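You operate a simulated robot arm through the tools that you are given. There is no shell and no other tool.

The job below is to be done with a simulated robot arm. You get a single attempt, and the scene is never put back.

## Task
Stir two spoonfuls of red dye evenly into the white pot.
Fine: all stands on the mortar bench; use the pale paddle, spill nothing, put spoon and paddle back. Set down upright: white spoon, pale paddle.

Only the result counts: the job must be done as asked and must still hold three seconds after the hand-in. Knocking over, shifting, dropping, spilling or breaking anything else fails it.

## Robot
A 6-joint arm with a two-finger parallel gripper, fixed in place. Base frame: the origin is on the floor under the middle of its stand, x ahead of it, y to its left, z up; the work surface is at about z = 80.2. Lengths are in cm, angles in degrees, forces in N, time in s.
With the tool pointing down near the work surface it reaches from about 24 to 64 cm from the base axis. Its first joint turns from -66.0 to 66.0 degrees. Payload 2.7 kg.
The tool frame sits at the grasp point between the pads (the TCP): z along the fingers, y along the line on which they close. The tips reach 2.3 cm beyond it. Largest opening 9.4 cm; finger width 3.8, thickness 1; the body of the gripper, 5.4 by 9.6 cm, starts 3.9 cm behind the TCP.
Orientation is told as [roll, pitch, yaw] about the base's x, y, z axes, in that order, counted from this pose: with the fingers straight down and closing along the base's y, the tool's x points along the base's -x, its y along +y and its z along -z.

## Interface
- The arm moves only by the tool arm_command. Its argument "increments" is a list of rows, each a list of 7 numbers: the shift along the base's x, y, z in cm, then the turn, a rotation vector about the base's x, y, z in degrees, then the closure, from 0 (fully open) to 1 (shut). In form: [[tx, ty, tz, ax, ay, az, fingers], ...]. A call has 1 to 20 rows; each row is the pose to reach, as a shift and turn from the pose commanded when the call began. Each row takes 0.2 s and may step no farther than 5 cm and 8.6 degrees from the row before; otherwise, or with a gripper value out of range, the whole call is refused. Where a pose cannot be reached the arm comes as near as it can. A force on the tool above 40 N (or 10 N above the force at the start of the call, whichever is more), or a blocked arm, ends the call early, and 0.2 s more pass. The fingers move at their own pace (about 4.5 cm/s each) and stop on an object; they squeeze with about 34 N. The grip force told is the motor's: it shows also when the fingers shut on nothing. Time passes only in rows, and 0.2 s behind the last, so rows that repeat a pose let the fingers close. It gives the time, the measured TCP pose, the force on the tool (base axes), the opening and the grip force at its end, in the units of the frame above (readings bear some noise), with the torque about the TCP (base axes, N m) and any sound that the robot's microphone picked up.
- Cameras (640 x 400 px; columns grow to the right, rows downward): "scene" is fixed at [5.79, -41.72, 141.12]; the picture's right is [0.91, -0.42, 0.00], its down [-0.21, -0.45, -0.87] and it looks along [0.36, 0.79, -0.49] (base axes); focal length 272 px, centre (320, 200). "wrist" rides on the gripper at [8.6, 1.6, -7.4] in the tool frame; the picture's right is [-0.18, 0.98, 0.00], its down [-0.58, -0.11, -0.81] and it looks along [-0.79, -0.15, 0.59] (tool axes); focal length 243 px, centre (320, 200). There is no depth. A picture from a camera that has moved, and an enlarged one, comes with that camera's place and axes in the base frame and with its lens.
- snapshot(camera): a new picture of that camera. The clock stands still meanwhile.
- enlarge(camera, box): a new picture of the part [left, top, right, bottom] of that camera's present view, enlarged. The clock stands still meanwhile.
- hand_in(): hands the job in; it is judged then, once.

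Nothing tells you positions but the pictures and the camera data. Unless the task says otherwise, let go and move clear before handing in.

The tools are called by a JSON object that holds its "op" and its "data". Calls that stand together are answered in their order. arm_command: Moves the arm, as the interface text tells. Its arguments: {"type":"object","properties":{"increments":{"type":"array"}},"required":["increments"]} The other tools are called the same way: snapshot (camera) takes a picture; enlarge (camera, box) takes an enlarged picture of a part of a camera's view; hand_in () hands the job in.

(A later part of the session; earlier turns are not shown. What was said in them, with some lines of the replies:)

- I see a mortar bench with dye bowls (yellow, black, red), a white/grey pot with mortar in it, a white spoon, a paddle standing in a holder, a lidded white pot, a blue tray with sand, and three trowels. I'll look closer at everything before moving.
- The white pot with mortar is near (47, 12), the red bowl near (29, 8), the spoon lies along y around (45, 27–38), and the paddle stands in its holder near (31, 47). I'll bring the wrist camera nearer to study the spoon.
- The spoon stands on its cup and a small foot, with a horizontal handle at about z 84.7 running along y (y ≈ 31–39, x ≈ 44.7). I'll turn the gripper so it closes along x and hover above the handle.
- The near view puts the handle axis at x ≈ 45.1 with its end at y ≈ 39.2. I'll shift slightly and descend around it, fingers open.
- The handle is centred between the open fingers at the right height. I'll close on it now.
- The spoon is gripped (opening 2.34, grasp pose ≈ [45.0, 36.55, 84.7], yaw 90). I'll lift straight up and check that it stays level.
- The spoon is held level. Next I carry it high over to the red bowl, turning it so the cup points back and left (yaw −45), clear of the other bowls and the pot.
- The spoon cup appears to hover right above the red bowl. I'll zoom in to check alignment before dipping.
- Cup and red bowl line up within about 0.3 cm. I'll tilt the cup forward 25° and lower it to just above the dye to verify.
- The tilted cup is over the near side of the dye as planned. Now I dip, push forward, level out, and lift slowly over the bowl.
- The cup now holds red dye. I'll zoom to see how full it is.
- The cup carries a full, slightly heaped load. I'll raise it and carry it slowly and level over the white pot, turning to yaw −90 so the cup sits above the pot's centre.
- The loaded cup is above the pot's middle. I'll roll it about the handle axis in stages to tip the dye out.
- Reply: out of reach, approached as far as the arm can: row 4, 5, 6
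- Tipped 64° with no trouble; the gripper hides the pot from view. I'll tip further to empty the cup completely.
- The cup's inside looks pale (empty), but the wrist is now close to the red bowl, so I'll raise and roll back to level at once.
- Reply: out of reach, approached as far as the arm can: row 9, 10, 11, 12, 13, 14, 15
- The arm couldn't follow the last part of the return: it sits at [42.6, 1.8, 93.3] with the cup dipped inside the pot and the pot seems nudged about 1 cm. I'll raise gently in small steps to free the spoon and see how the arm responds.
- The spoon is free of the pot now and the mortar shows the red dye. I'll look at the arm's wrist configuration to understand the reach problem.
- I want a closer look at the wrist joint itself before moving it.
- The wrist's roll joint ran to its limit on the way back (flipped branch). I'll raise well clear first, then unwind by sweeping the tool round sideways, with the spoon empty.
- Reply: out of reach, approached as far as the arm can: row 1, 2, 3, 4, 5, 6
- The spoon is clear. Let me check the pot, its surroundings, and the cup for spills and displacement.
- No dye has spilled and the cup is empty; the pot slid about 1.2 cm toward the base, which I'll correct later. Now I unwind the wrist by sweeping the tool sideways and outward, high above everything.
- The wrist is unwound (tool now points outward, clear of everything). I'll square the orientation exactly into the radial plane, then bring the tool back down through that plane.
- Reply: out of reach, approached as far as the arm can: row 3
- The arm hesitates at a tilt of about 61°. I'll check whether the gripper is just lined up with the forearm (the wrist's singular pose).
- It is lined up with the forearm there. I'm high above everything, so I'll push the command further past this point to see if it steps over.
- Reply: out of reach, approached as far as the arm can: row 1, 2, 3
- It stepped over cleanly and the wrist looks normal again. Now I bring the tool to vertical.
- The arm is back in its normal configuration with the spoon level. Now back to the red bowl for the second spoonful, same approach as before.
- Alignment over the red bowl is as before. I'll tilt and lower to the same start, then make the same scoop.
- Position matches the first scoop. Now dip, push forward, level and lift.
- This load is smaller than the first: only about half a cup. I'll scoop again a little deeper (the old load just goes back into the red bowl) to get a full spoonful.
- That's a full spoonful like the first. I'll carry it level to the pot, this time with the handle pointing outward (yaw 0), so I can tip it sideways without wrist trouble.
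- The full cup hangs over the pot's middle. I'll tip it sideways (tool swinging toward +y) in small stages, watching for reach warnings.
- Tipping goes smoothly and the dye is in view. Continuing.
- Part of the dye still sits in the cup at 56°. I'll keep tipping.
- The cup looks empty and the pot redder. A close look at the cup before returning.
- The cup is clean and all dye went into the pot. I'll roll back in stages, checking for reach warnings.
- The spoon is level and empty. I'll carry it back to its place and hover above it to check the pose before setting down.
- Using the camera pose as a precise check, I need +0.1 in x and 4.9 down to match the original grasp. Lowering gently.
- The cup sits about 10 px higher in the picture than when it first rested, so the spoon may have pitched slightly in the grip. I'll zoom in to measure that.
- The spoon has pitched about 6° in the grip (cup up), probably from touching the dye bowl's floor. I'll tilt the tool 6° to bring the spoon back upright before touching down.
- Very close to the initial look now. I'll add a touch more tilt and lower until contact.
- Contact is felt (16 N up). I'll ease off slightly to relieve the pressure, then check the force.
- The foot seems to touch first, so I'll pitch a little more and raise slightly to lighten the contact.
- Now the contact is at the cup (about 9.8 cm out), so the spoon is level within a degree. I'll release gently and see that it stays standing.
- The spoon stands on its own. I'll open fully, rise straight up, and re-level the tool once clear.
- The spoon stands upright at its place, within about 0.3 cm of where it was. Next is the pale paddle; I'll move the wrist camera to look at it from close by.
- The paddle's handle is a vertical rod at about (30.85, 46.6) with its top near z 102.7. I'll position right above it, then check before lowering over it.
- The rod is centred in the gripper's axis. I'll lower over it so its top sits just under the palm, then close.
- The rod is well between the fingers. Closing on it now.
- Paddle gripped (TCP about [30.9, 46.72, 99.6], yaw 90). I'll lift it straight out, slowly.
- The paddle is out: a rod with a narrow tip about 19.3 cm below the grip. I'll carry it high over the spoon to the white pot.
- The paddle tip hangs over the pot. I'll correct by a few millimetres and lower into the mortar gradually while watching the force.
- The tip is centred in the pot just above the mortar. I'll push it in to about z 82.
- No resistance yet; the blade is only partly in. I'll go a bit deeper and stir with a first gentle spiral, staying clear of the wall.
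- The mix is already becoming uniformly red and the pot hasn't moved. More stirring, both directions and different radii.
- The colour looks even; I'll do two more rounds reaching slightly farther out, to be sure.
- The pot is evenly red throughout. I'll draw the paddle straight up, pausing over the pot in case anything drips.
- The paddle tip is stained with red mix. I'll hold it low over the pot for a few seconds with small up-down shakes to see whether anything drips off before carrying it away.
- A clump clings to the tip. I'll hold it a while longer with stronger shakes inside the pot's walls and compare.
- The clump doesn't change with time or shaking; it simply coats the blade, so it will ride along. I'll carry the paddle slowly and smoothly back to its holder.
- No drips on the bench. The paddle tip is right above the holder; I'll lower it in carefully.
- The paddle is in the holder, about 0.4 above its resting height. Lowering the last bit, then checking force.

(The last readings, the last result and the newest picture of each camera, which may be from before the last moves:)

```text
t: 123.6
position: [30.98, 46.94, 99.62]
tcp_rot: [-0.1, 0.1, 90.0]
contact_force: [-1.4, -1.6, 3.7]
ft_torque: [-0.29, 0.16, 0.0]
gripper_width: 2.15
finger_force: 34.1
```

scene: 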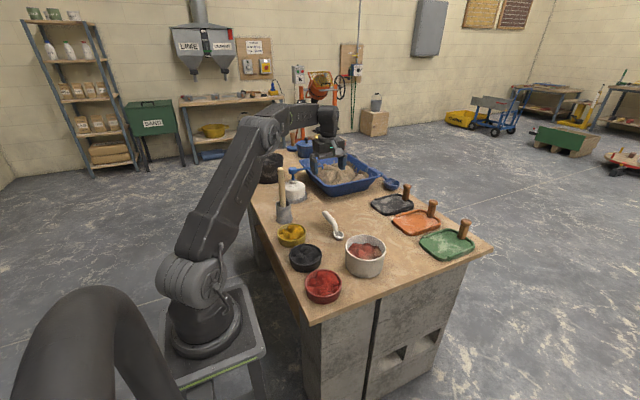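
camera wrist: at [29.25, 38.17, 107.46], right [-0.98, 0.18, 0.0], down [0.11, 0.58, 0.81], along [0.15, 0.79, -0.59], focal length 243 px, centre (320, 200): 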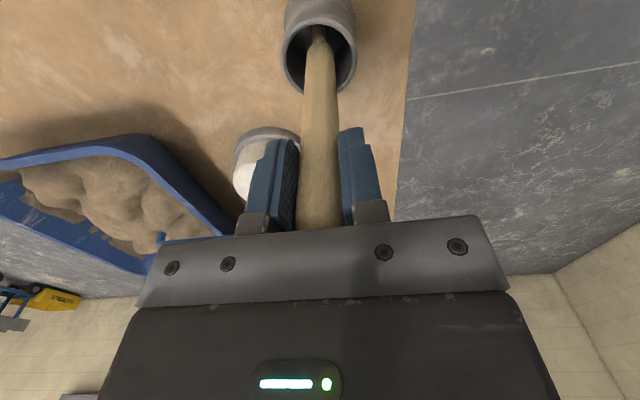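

The paddle now just touches the holder's bottom (about 4 N). I'll open the fingers gently.

{"op": "arm_command", "data": {"increments": [[0, 0, 0.03, 0, 0, 0, 1], [0, 0, 0.03, 0, 0, 0, 0.72], [0, 0, 0.03, 0, 0, 0, 0.65], [0, 0, 0.03, 0, 0, 0, 0.6], [0, 0, 0.03, 0, 0, 0, 0.6]]}}

{"op": "snapshot", "data": {"camera": "wrist"}}

{"op": "enlarge", "data": {"camera": "scene", "box": [240, 120, 340, 230]}}

```text
t: 124.8
position: [30.85, 46.91, 99.64]
tcp_rot: [-0.1, 0.0, 90.0]
contact_force: [-0.5, 0.6, 0.2]
ft_torque: [0.02, 0.0, -0.01]
gripper_width: 3.76
finger_force: 0.1
```

```text
taken
camera wrist: at [29.31, 38.23, 107.01], right [-0.98, 0.18, 0.0], down [0.11, 0.58, 0.81], along [0.15, 0.79, -0.59], focal length 243 px, centre (320, 200)
```

wrist: 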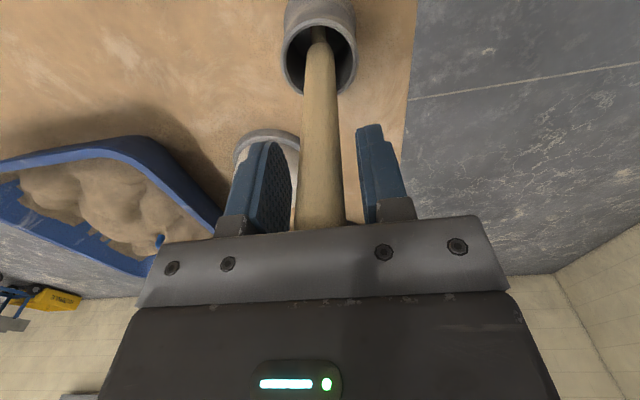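

```text
3.64 times, centred on (290, 175) of scene
camera zoom: at [5.79, -41.72, 141.12], right [0.91, -0.42, 0.0], down [-0.21, -0.45, -0.87], along [0.36, 0.79, -0.49], focal length 989 px, centre (429, 291)
```

zoom: 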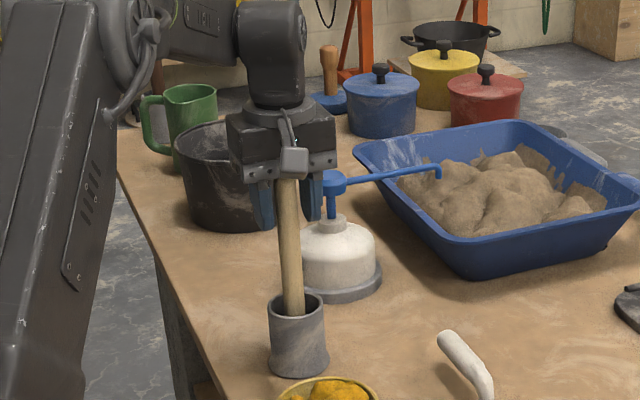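

The paddle stands upright in its holder. Opening fully and rising straight up.

{"op": "arm_command", "data": {"increments": [[0, 0, 0, 0, 0, 0, 0.3], [0, 0, 0, 0, 0, 0, 0], [0, 0, 0, 0, 0, 0, 0], [0, 0, 0, 0, 0, 0, 0], [0, 0, 1.5, 0, 0, 0, 0], [0, 0, 4, 0, 0, 0, 0], [0, 0, 7, 0, 0, 0, 0], [0, 0, 11, 0, 0, 0, 0], [0, 0, 14, 0, 0, 0, 0], [0, 0, 14, 0, 0, 0, 0]]}}

{"op": "snapshot", "data": {"camera": "wrist"}}

{"op": "enlarge", "data": {"camera": "scene", "box": [265, 160, 315, 232]}}

{"op": "enlarge", "data": {"camera": "scene", "box": [220, 200, 420, 325]}}

```text
t: 127.0
position: [30.88, 46.9, 113.45]
tcp_rot: [-0.1, 0.0, 89.9]
contact_force: [0.3, 0.2, -0.8]
ft_torque: [0.0, 0.02, 0.01]
gripper_width: 9.41
finger_force: 0.0
```

```text
taken
camera wrist: at [29.24, 38.18, 120.94], right [-0.98, 0.18, 0.0], down [0.11, 0.58, 0.81], along [0.15, 0.79, -0.59], focal length 243 px, centre (320, 200)
```

wrist: 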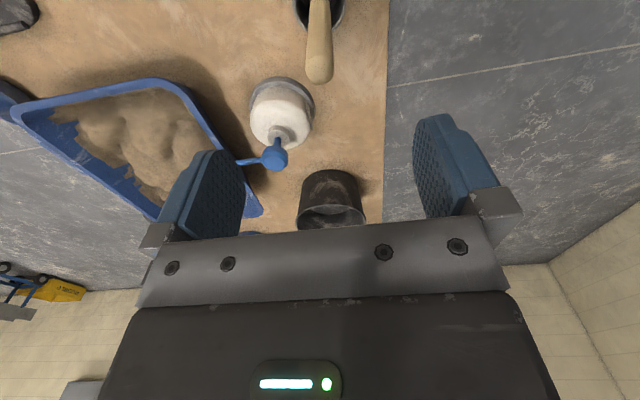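

```text
5.56 times, centred on (290, 196) of scene
camera zoom: at [5.79, -41.72, 141.12], right [0.91, -0.42, 0.0], down [-0.21, -0.45, -0.87], along [0.36, 0.79, -0.49], focal length 1511 px, centre (487, 222)
```

zoom: 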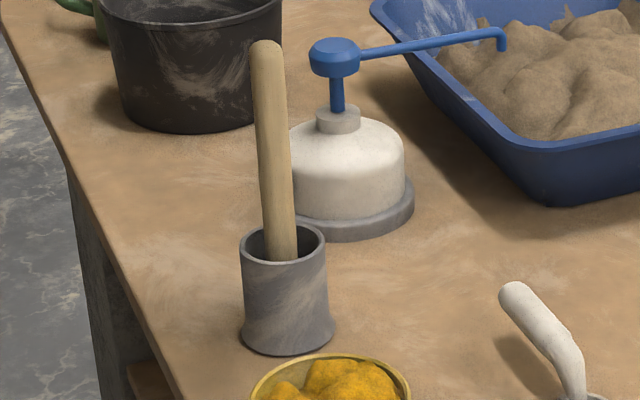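

```text
3.20 times, centred on (320, 262) of scene
camera zoom: at [5.79, -41.72, 141.12], right [0.91, -0.42, 0.0], down [-0.21, -0.45, -0.87], along [0.36, 0.79, -0.49], focal length 870 px, centre (320, 0)
```

zoom: 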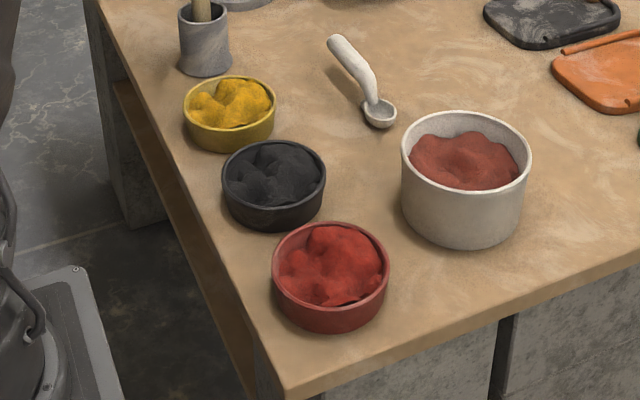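

Everything is back in place, except that the pot sits about 1.2 cm nearer the base than at the start. I'll correct that gently by nudging it back with closed fingers; first I move to above the gap between the red bowl and the pot.

{"op": "arm_command", "data": {"increments": [[0.7, -3.5, 0, 0, 0, 0, 0.5], [1.4, -7, 0, 0, 0, 0, 1], [2.1, -10.5, 0, 0, 0, 0, 1], [2.8, -14, -1, 0, 0, 0, 1], [3.5, -17.5, -3, 0, 0, 0, 1], [4.2, -21, -5, 0, 0, 0, 1], [4.9, -24.5, -7, 0, 0, 0, 1], [5.6, -28, -9, 0, 0, 0, 1], [6.2, -31.5, -11, 0, 0, 0, 1], [6.6, -34, -13, 0, 0, 0, 1], [6.7, -35.4, -14, 0, 0, 0, 1], [6.7, -35.4, -15, 0, 0, 0, 1]]}}

{"op": "snapshot", "data": {"camera": "wrist"}}

{"op": "enlarge", "data": {"camera": "scene", "box": [290, 190, 410, 310]}}

```text
t: 129.6
position: [37.52, 11.41, 98.57]
tcp_rot: [0.0, 0.0, 89.9]
contact_force: [-0.3, 0.6, -0.2]
ft_torque: [0.02, 0.02, 0.03]
gripper_width: 0.0
finger_force: 34.5
```

```text
taken
camera wrist: at [35.96, 2.76, 106.0], right [-0.98, 0.18, 0.0], down [0.11, 0.58, 0.81], along [0.15, 0.79, -0.59], focal length 243 px, centre (320, 200)
```

wrist: 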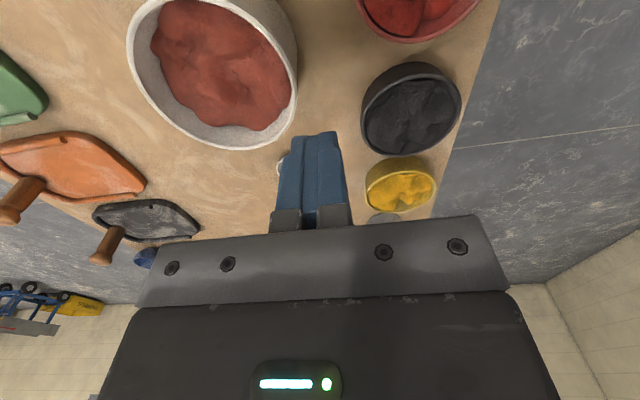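

```text
3.33 times, centred on (350, 250) of scene
camera zoom: at [5.79, -41.72, 141.12], right [0.91, -0.42, 0.0], down [-0.21, -0.45, -0.87], along [0.36, 0.79, -0.49], focal length 907 px, centre (220, 33)
```

zoom: 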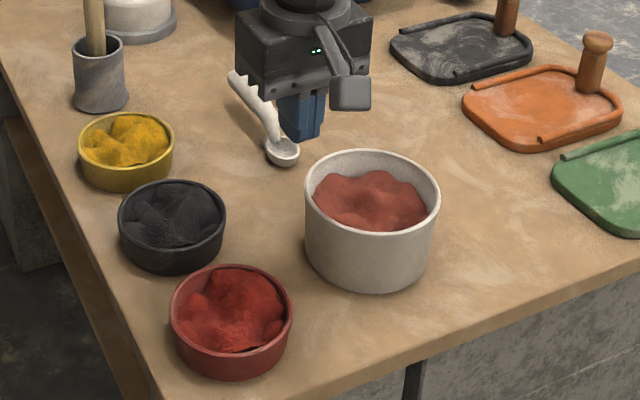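

The fingers are above the gap. I'll descend in two stages and check clearance to both the pot and the red bowl.

{"op": "arm_command", "data": {"increments": [[-0.1, 0, -3, 0, 0, 0, 1], [-0.1, 0, -6, 0, 0, 0, 1], [-0.1, 0, -8.5, 0, 0, 0, 1], [-0.1, 0, -10, 0, 0, 0, 1], [-0.1, 0, -10, 0, 0, 0, 1]]}}

{"op": "snapshot", "data": {"camera": "wrist"}}

{"op": "enlarge", "data": {"camera": "scene", "box": [290, 190, 410, 310]}}

```text
t: 130.8
position: [37.48, 11.55, 88.56]
tcp_rot: [-0.1, -0.1, 90.0]
contact_force: [0.8, 0.8, 0.1]
ft_torque: [-0.01, -0.03, 0.01]
gripper_width: 0.02
finger_force: 33.8
```

```text
taken
camera wrist: at [35.94, 2.86, 95.99], right [-0.98, 0.18, 0.0], down [0.11, 0.58, 0.81], along [0.15, 0.79, -0.59], focal length 243 px, centre (320, 200)
```

wrist: 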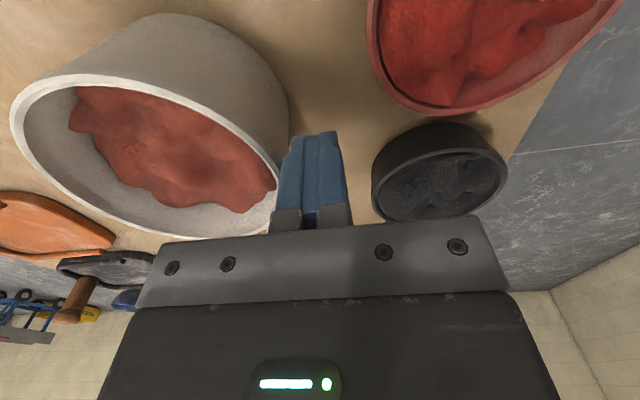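

```text
3.33 times, centred on (350, 250) of scene
camera zoom: at [5.79, -41.72, 141.12], right [0.91, -0.42, 0.0], down [-0.21, -0.45, -0.87], along [0.36, 0.79, -0.49], focal length 907 px, centre (220, 33)
```

zoom: 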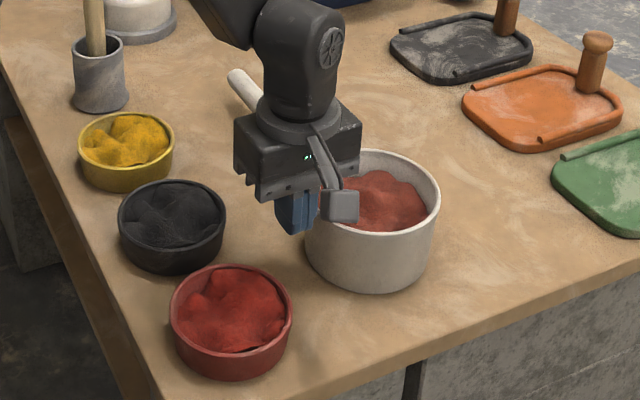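

Clearances look right. Descending the last 3 cm beside the pot.

{"op": "arm_command", "data": {"increments": [[0, 0, -1, 0, 0, 0, 1], [0, 0, -2, 0, 0, 0, 1], [0, 0, -3, 0, 0, 0, 1], [0, 0, -3, 0, 0, 0, 1]]}}

{"op": "enlarge", "data": {"camera": "scene", "box": [220, 200, 420, 325]}}

{"op": "snapshot", "data": {"camera": "wrist"}}

```text
t: 131.8
position: [37.58, 11.57, 85.66]
tcp_rot: [-0.1, -0.1, 89.9]
contact_force: [-0.4, -0.2, -1.8]
ft_torque: [-0.01, -0.01, -0.02]
gripper_width: 0.0
finger_force: 34.4
```

```text
3.20 times, centred on (320, 262) of scene
camera zoom: at [5.79, -41.72, 141.12], right [0.91, -0.42, 0.0], down [-0.21, -0.45, -0.87], along [0.36, 0.79, -0.49], focal length 870 px, centre (320, 0)
```

zoom: 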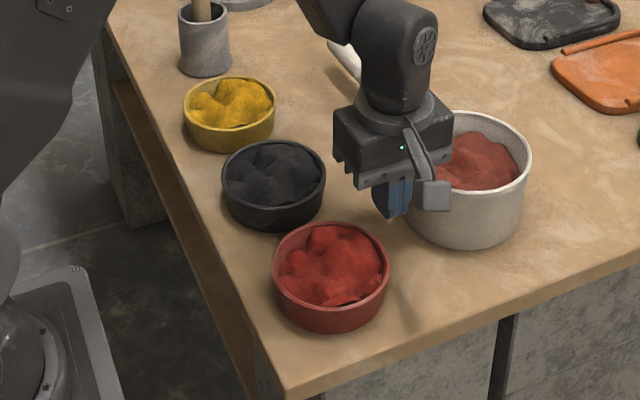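

```text
taken
camera wrist: at [35.93, 2.8, 92.98], right [-0.98, 0.18, 0.0], down [0.11, 0.58, 0.81], along [0.15, 0.79, -0.59], focal length 243 px, centre (320, 200)
```

wrist: 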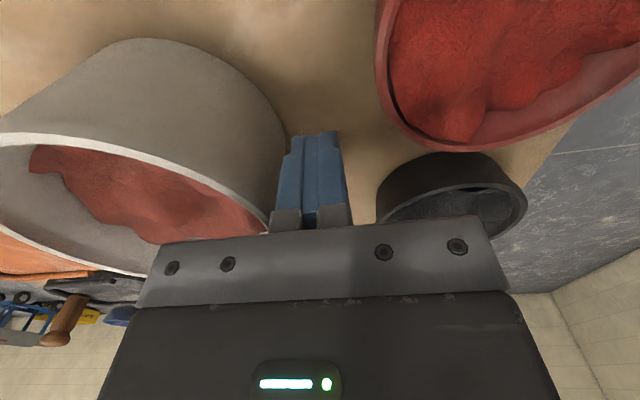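

I'm beside the pot without contact. Now a slow push in +x; first 1.3 cm, then I check.

{"op": "arm_command", "data": {"increments": [[0.3, 0, 0, 0, 0, 0, 1], [0.6, 0, 0, 0, 0, 0, 1], [0.8, 0, 0, 0, 0, 0, 1], [1.0, 0, 0, 0, 0, 0, 1], [1.15, 0, 0, 0, 0, 0, 1], [1.3, 0, 0, 0, 0, 0, 1]]}}

{"op": "enlarge", "data": {"camera": "scene", "box": [220, 200, 420, 325]}}

```text
t: 133.2
position: [38.85, 11.46, 85.47]
tcp_rot: [0.0, 0.1, 90.1]
contact_force: [-7.5, 2.1, -1.9]
ft_torque: [-0.03, 0.04, 0.11]
gripper_width: 0.0
finger_force: 33.5
```

```text
3.20 times, centred on (320, 262) of scene
camera zoom: at [5.77, -41.71, 141.12], right [0.91, -0.42, 0.0], down [-0.21, -0.45, -0.87], along [0.36, 0.79, -0.49], focal length 870 px, centre (320, 0)
```

zoom: 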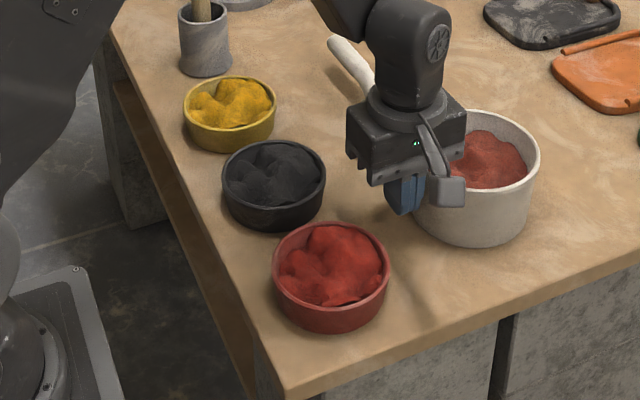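

The pot slid back by about 1 cm with only 7.5 N. A final 0.2 cm brings it to its original x; the remaining y error is about 0.3 cm, which I'll leave.

{"op": "arm_command", "data": {"increments": [[0.1, 0.05, 0, 0, 0, 0, 1], [0.2, 0.15, 0, 0, 0, 0, 1], [0.2, 0.25, 0, 0, 0, 0, 1]]}}

{"op": "arm_command", "data": {"increments": [[-0.4, 0, 0, 0, 0, 0, 1], [-0.9, 0, 0, 0, 0, 0, 1], [-1.4, 0, 0, 0, 0, 0, 1], [-1.4, 0, 2, 0, 0, 0, 1], [-1.4, 0, 5, 0, 0, 0, 1], [-1.4, 0, 9, 0, 0, 0, 1], [-1.4, 0, 13, 0, 0, 0, 1], [-1.4, 0, 18, 0, 0, 0, 1], [-1.4, 0, 22, 0, 0, 0, 1]]}}

{"op": "enlarge", "data": {"camera": "scene", "box": [220, 200, 420, 325]}}

{"op": "snapshot", "data": {"camera": "scene"}}

```text
t: 134.0
position: [39.01, 11.77, 85.46]
tcp_rot: [-0.2, 0.0, 90.0]
contact_force: [-4.5, 0.1, -3.1]
ft_torque: [-0.02, 0.03, 0.08]
gripper_width: 0.0
finger_force: 34.2
```

```text
t: 136.0
position: [37.62, 12.02, 107.42]
tcp_rot: [0.0, 0.1, 89.9]
contact_force: [-0.9, 1.1, 0.5]
ft_torque: [-0.02, 0.02, -0.04]
gripper_width: 0.0
finger_force: 34.1
```

```text
3.20 times, centred on (320, 262) of scene
camera zoom: at [5.79, -41.72, 141.12], right [0.91, -0.42, 0.0], down [-0.21, -0.45, -0.87], along [0.36, 0.79, -0.49], focal length 870 px, centre (320, 0)
```

zoom: 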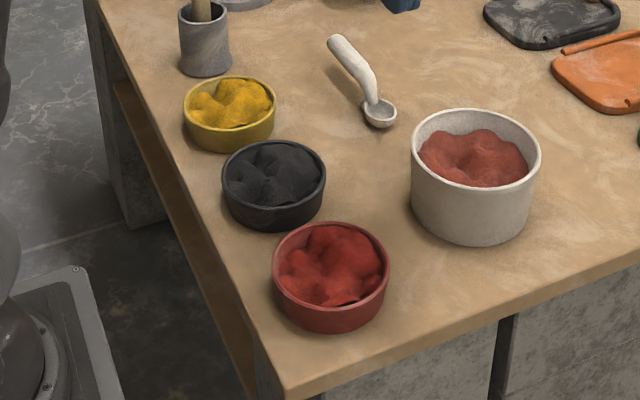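

```text
taken
```

scene: 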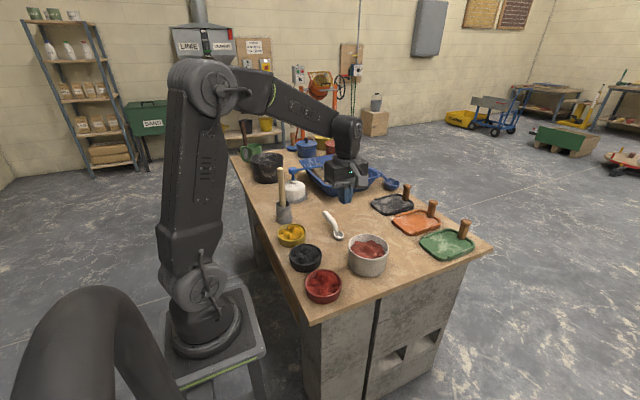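

The pot is back within about 0.3 cm of its original place. I'll open the gripper, move clear, and make a final inspection.

{"op": "arm_command", "data": {"increments": [[-1, 1, 3, 0, 0, 0, 0.5], [-3, 2.5, 7, 0, 0, 0, 0], [-5, 4.5, 11, 0, 0, 0, 0], [-7, 7, 14, 0, 0, 0, 0], [-9, 9, 17, 0, 0, 0, 0], [-9, 9, 17, 0, 0, 0, 0]]}}

{"op": "enlarge", "data": {"camera": "scene", "box": [270, 190, 430, 310]}}

{"op": "enlarge", "data": {"camera": "scene", "box": [230, 120, 500, 270]}}

{"op": "enlarge", "data": {"camera": "scene", "box": [340, 225, 400, 275]}}

{"op": "snapshot", "data": {"camera": "wrist"}}

```text
t: 137.4
position: [28.64, 21.01, 124.41]
tcp_rot: [-0.1, 0.0, 90.0]
contact_force: [0.6, 0.5, 0.5]
ft_torque: [-0.03, 0.01, -0.01]
gripper_width: 9.43
finger_force: 0.1
```

```text
3.33 times, centred on (350, 250) of scene
camera zoom: at [5.79, -41.71, 141.12], right [0.91, -0.42, 0.0], down [-0.21, -0.45, -0.87], along [0.36, 0.79, -0.49], focal length 907 px, centre (220, 33)
```

zoom: 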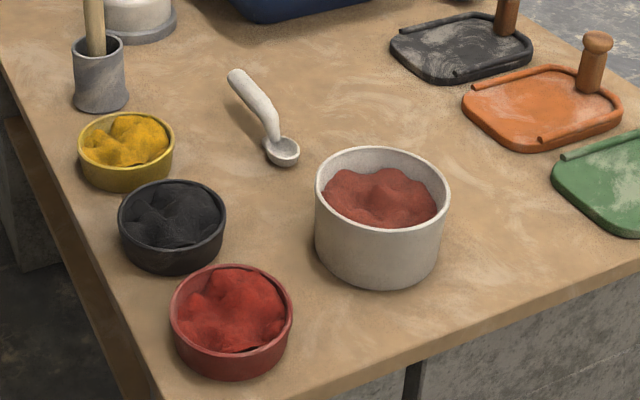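

```text
2.37 times, centred on (365, 195) of scene
camera zoom: at [5.79, -41.71, 141.12], right [0.91, -0.42, 0.0], down [-0.21, -0.45, -0.87], along [0.36, 0.79, -0.49], focal length 645 px, centre (213, 212)
```

zoom: 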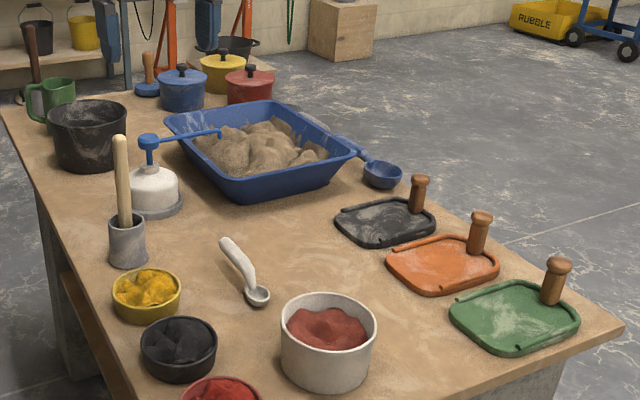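

```text
8.00 times, centred on (370, 250) of scene
camera zoom: at [5.79, -41.71, 141.12], right [0.91, -0.42, 0.0], down [-0.21, -0.45, -0.87], along [0.36, 0.79, -0.49], focal length 2176 px, centre (-80, -200)
```

zoom: 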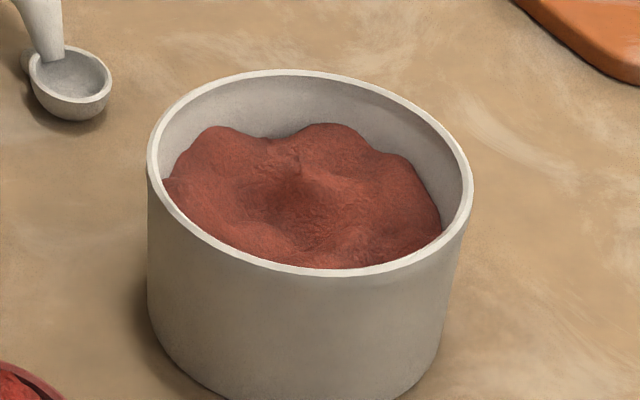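

```text
taken
camera wrist: at [27.04, 12.2, 131.84], right [-0.98, 0.18, 0.0], down [0.11, 0.58, 0.81], along [0.15, 0.79, -0.59], focal length 243 px, centre (320, 200)
```

wrist: 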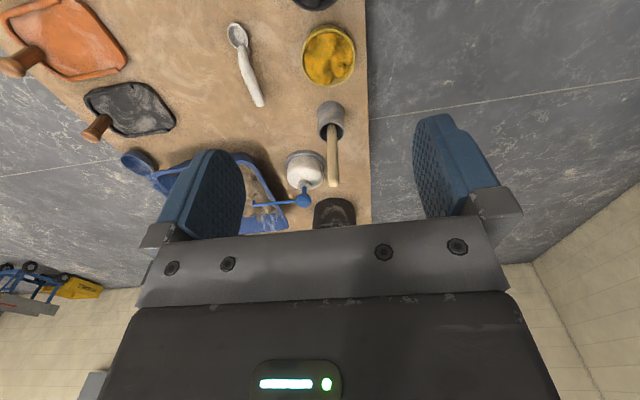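

The pot holds an evenly red mix and I see nothing spilled on the bench. The spoon and the paddle stand upright in their places, everything else is where it was, and the arm is clear. I'm handing in.

{"op": "hand_in", "data": {}}

```text
The job is handed in.
```

I handed the job in: two spoonfuls of red dye are stirred evenly into the white pot. The white spoon and the pale paddle are back in their places, standing upright. In the last pictures nothing was spilled, and everything else looked unmoved.

Four things did not go cleanly:

- **Pot moved:** After the first pour the arm's wrist ran to a limit and the spoon dragged the pot about 1.2 cm. I pushed it back with closed fingers; it now sits within about 0.3 cm of where it started.
- **Spoon position:** The spoon slipped slightly in the grip, so it stands about 0.3 cm from its original spot.
- **Second spoonful:** My first try only half filled the spoon. I dipped again, which returned that dye to the red bowl, and poured a full spoonful.
- **Paddle tip:** A clump of red mix stayed on the tip through waiting and shaking. It went back into the holder with the paddle, and I saw no drips on the bench.
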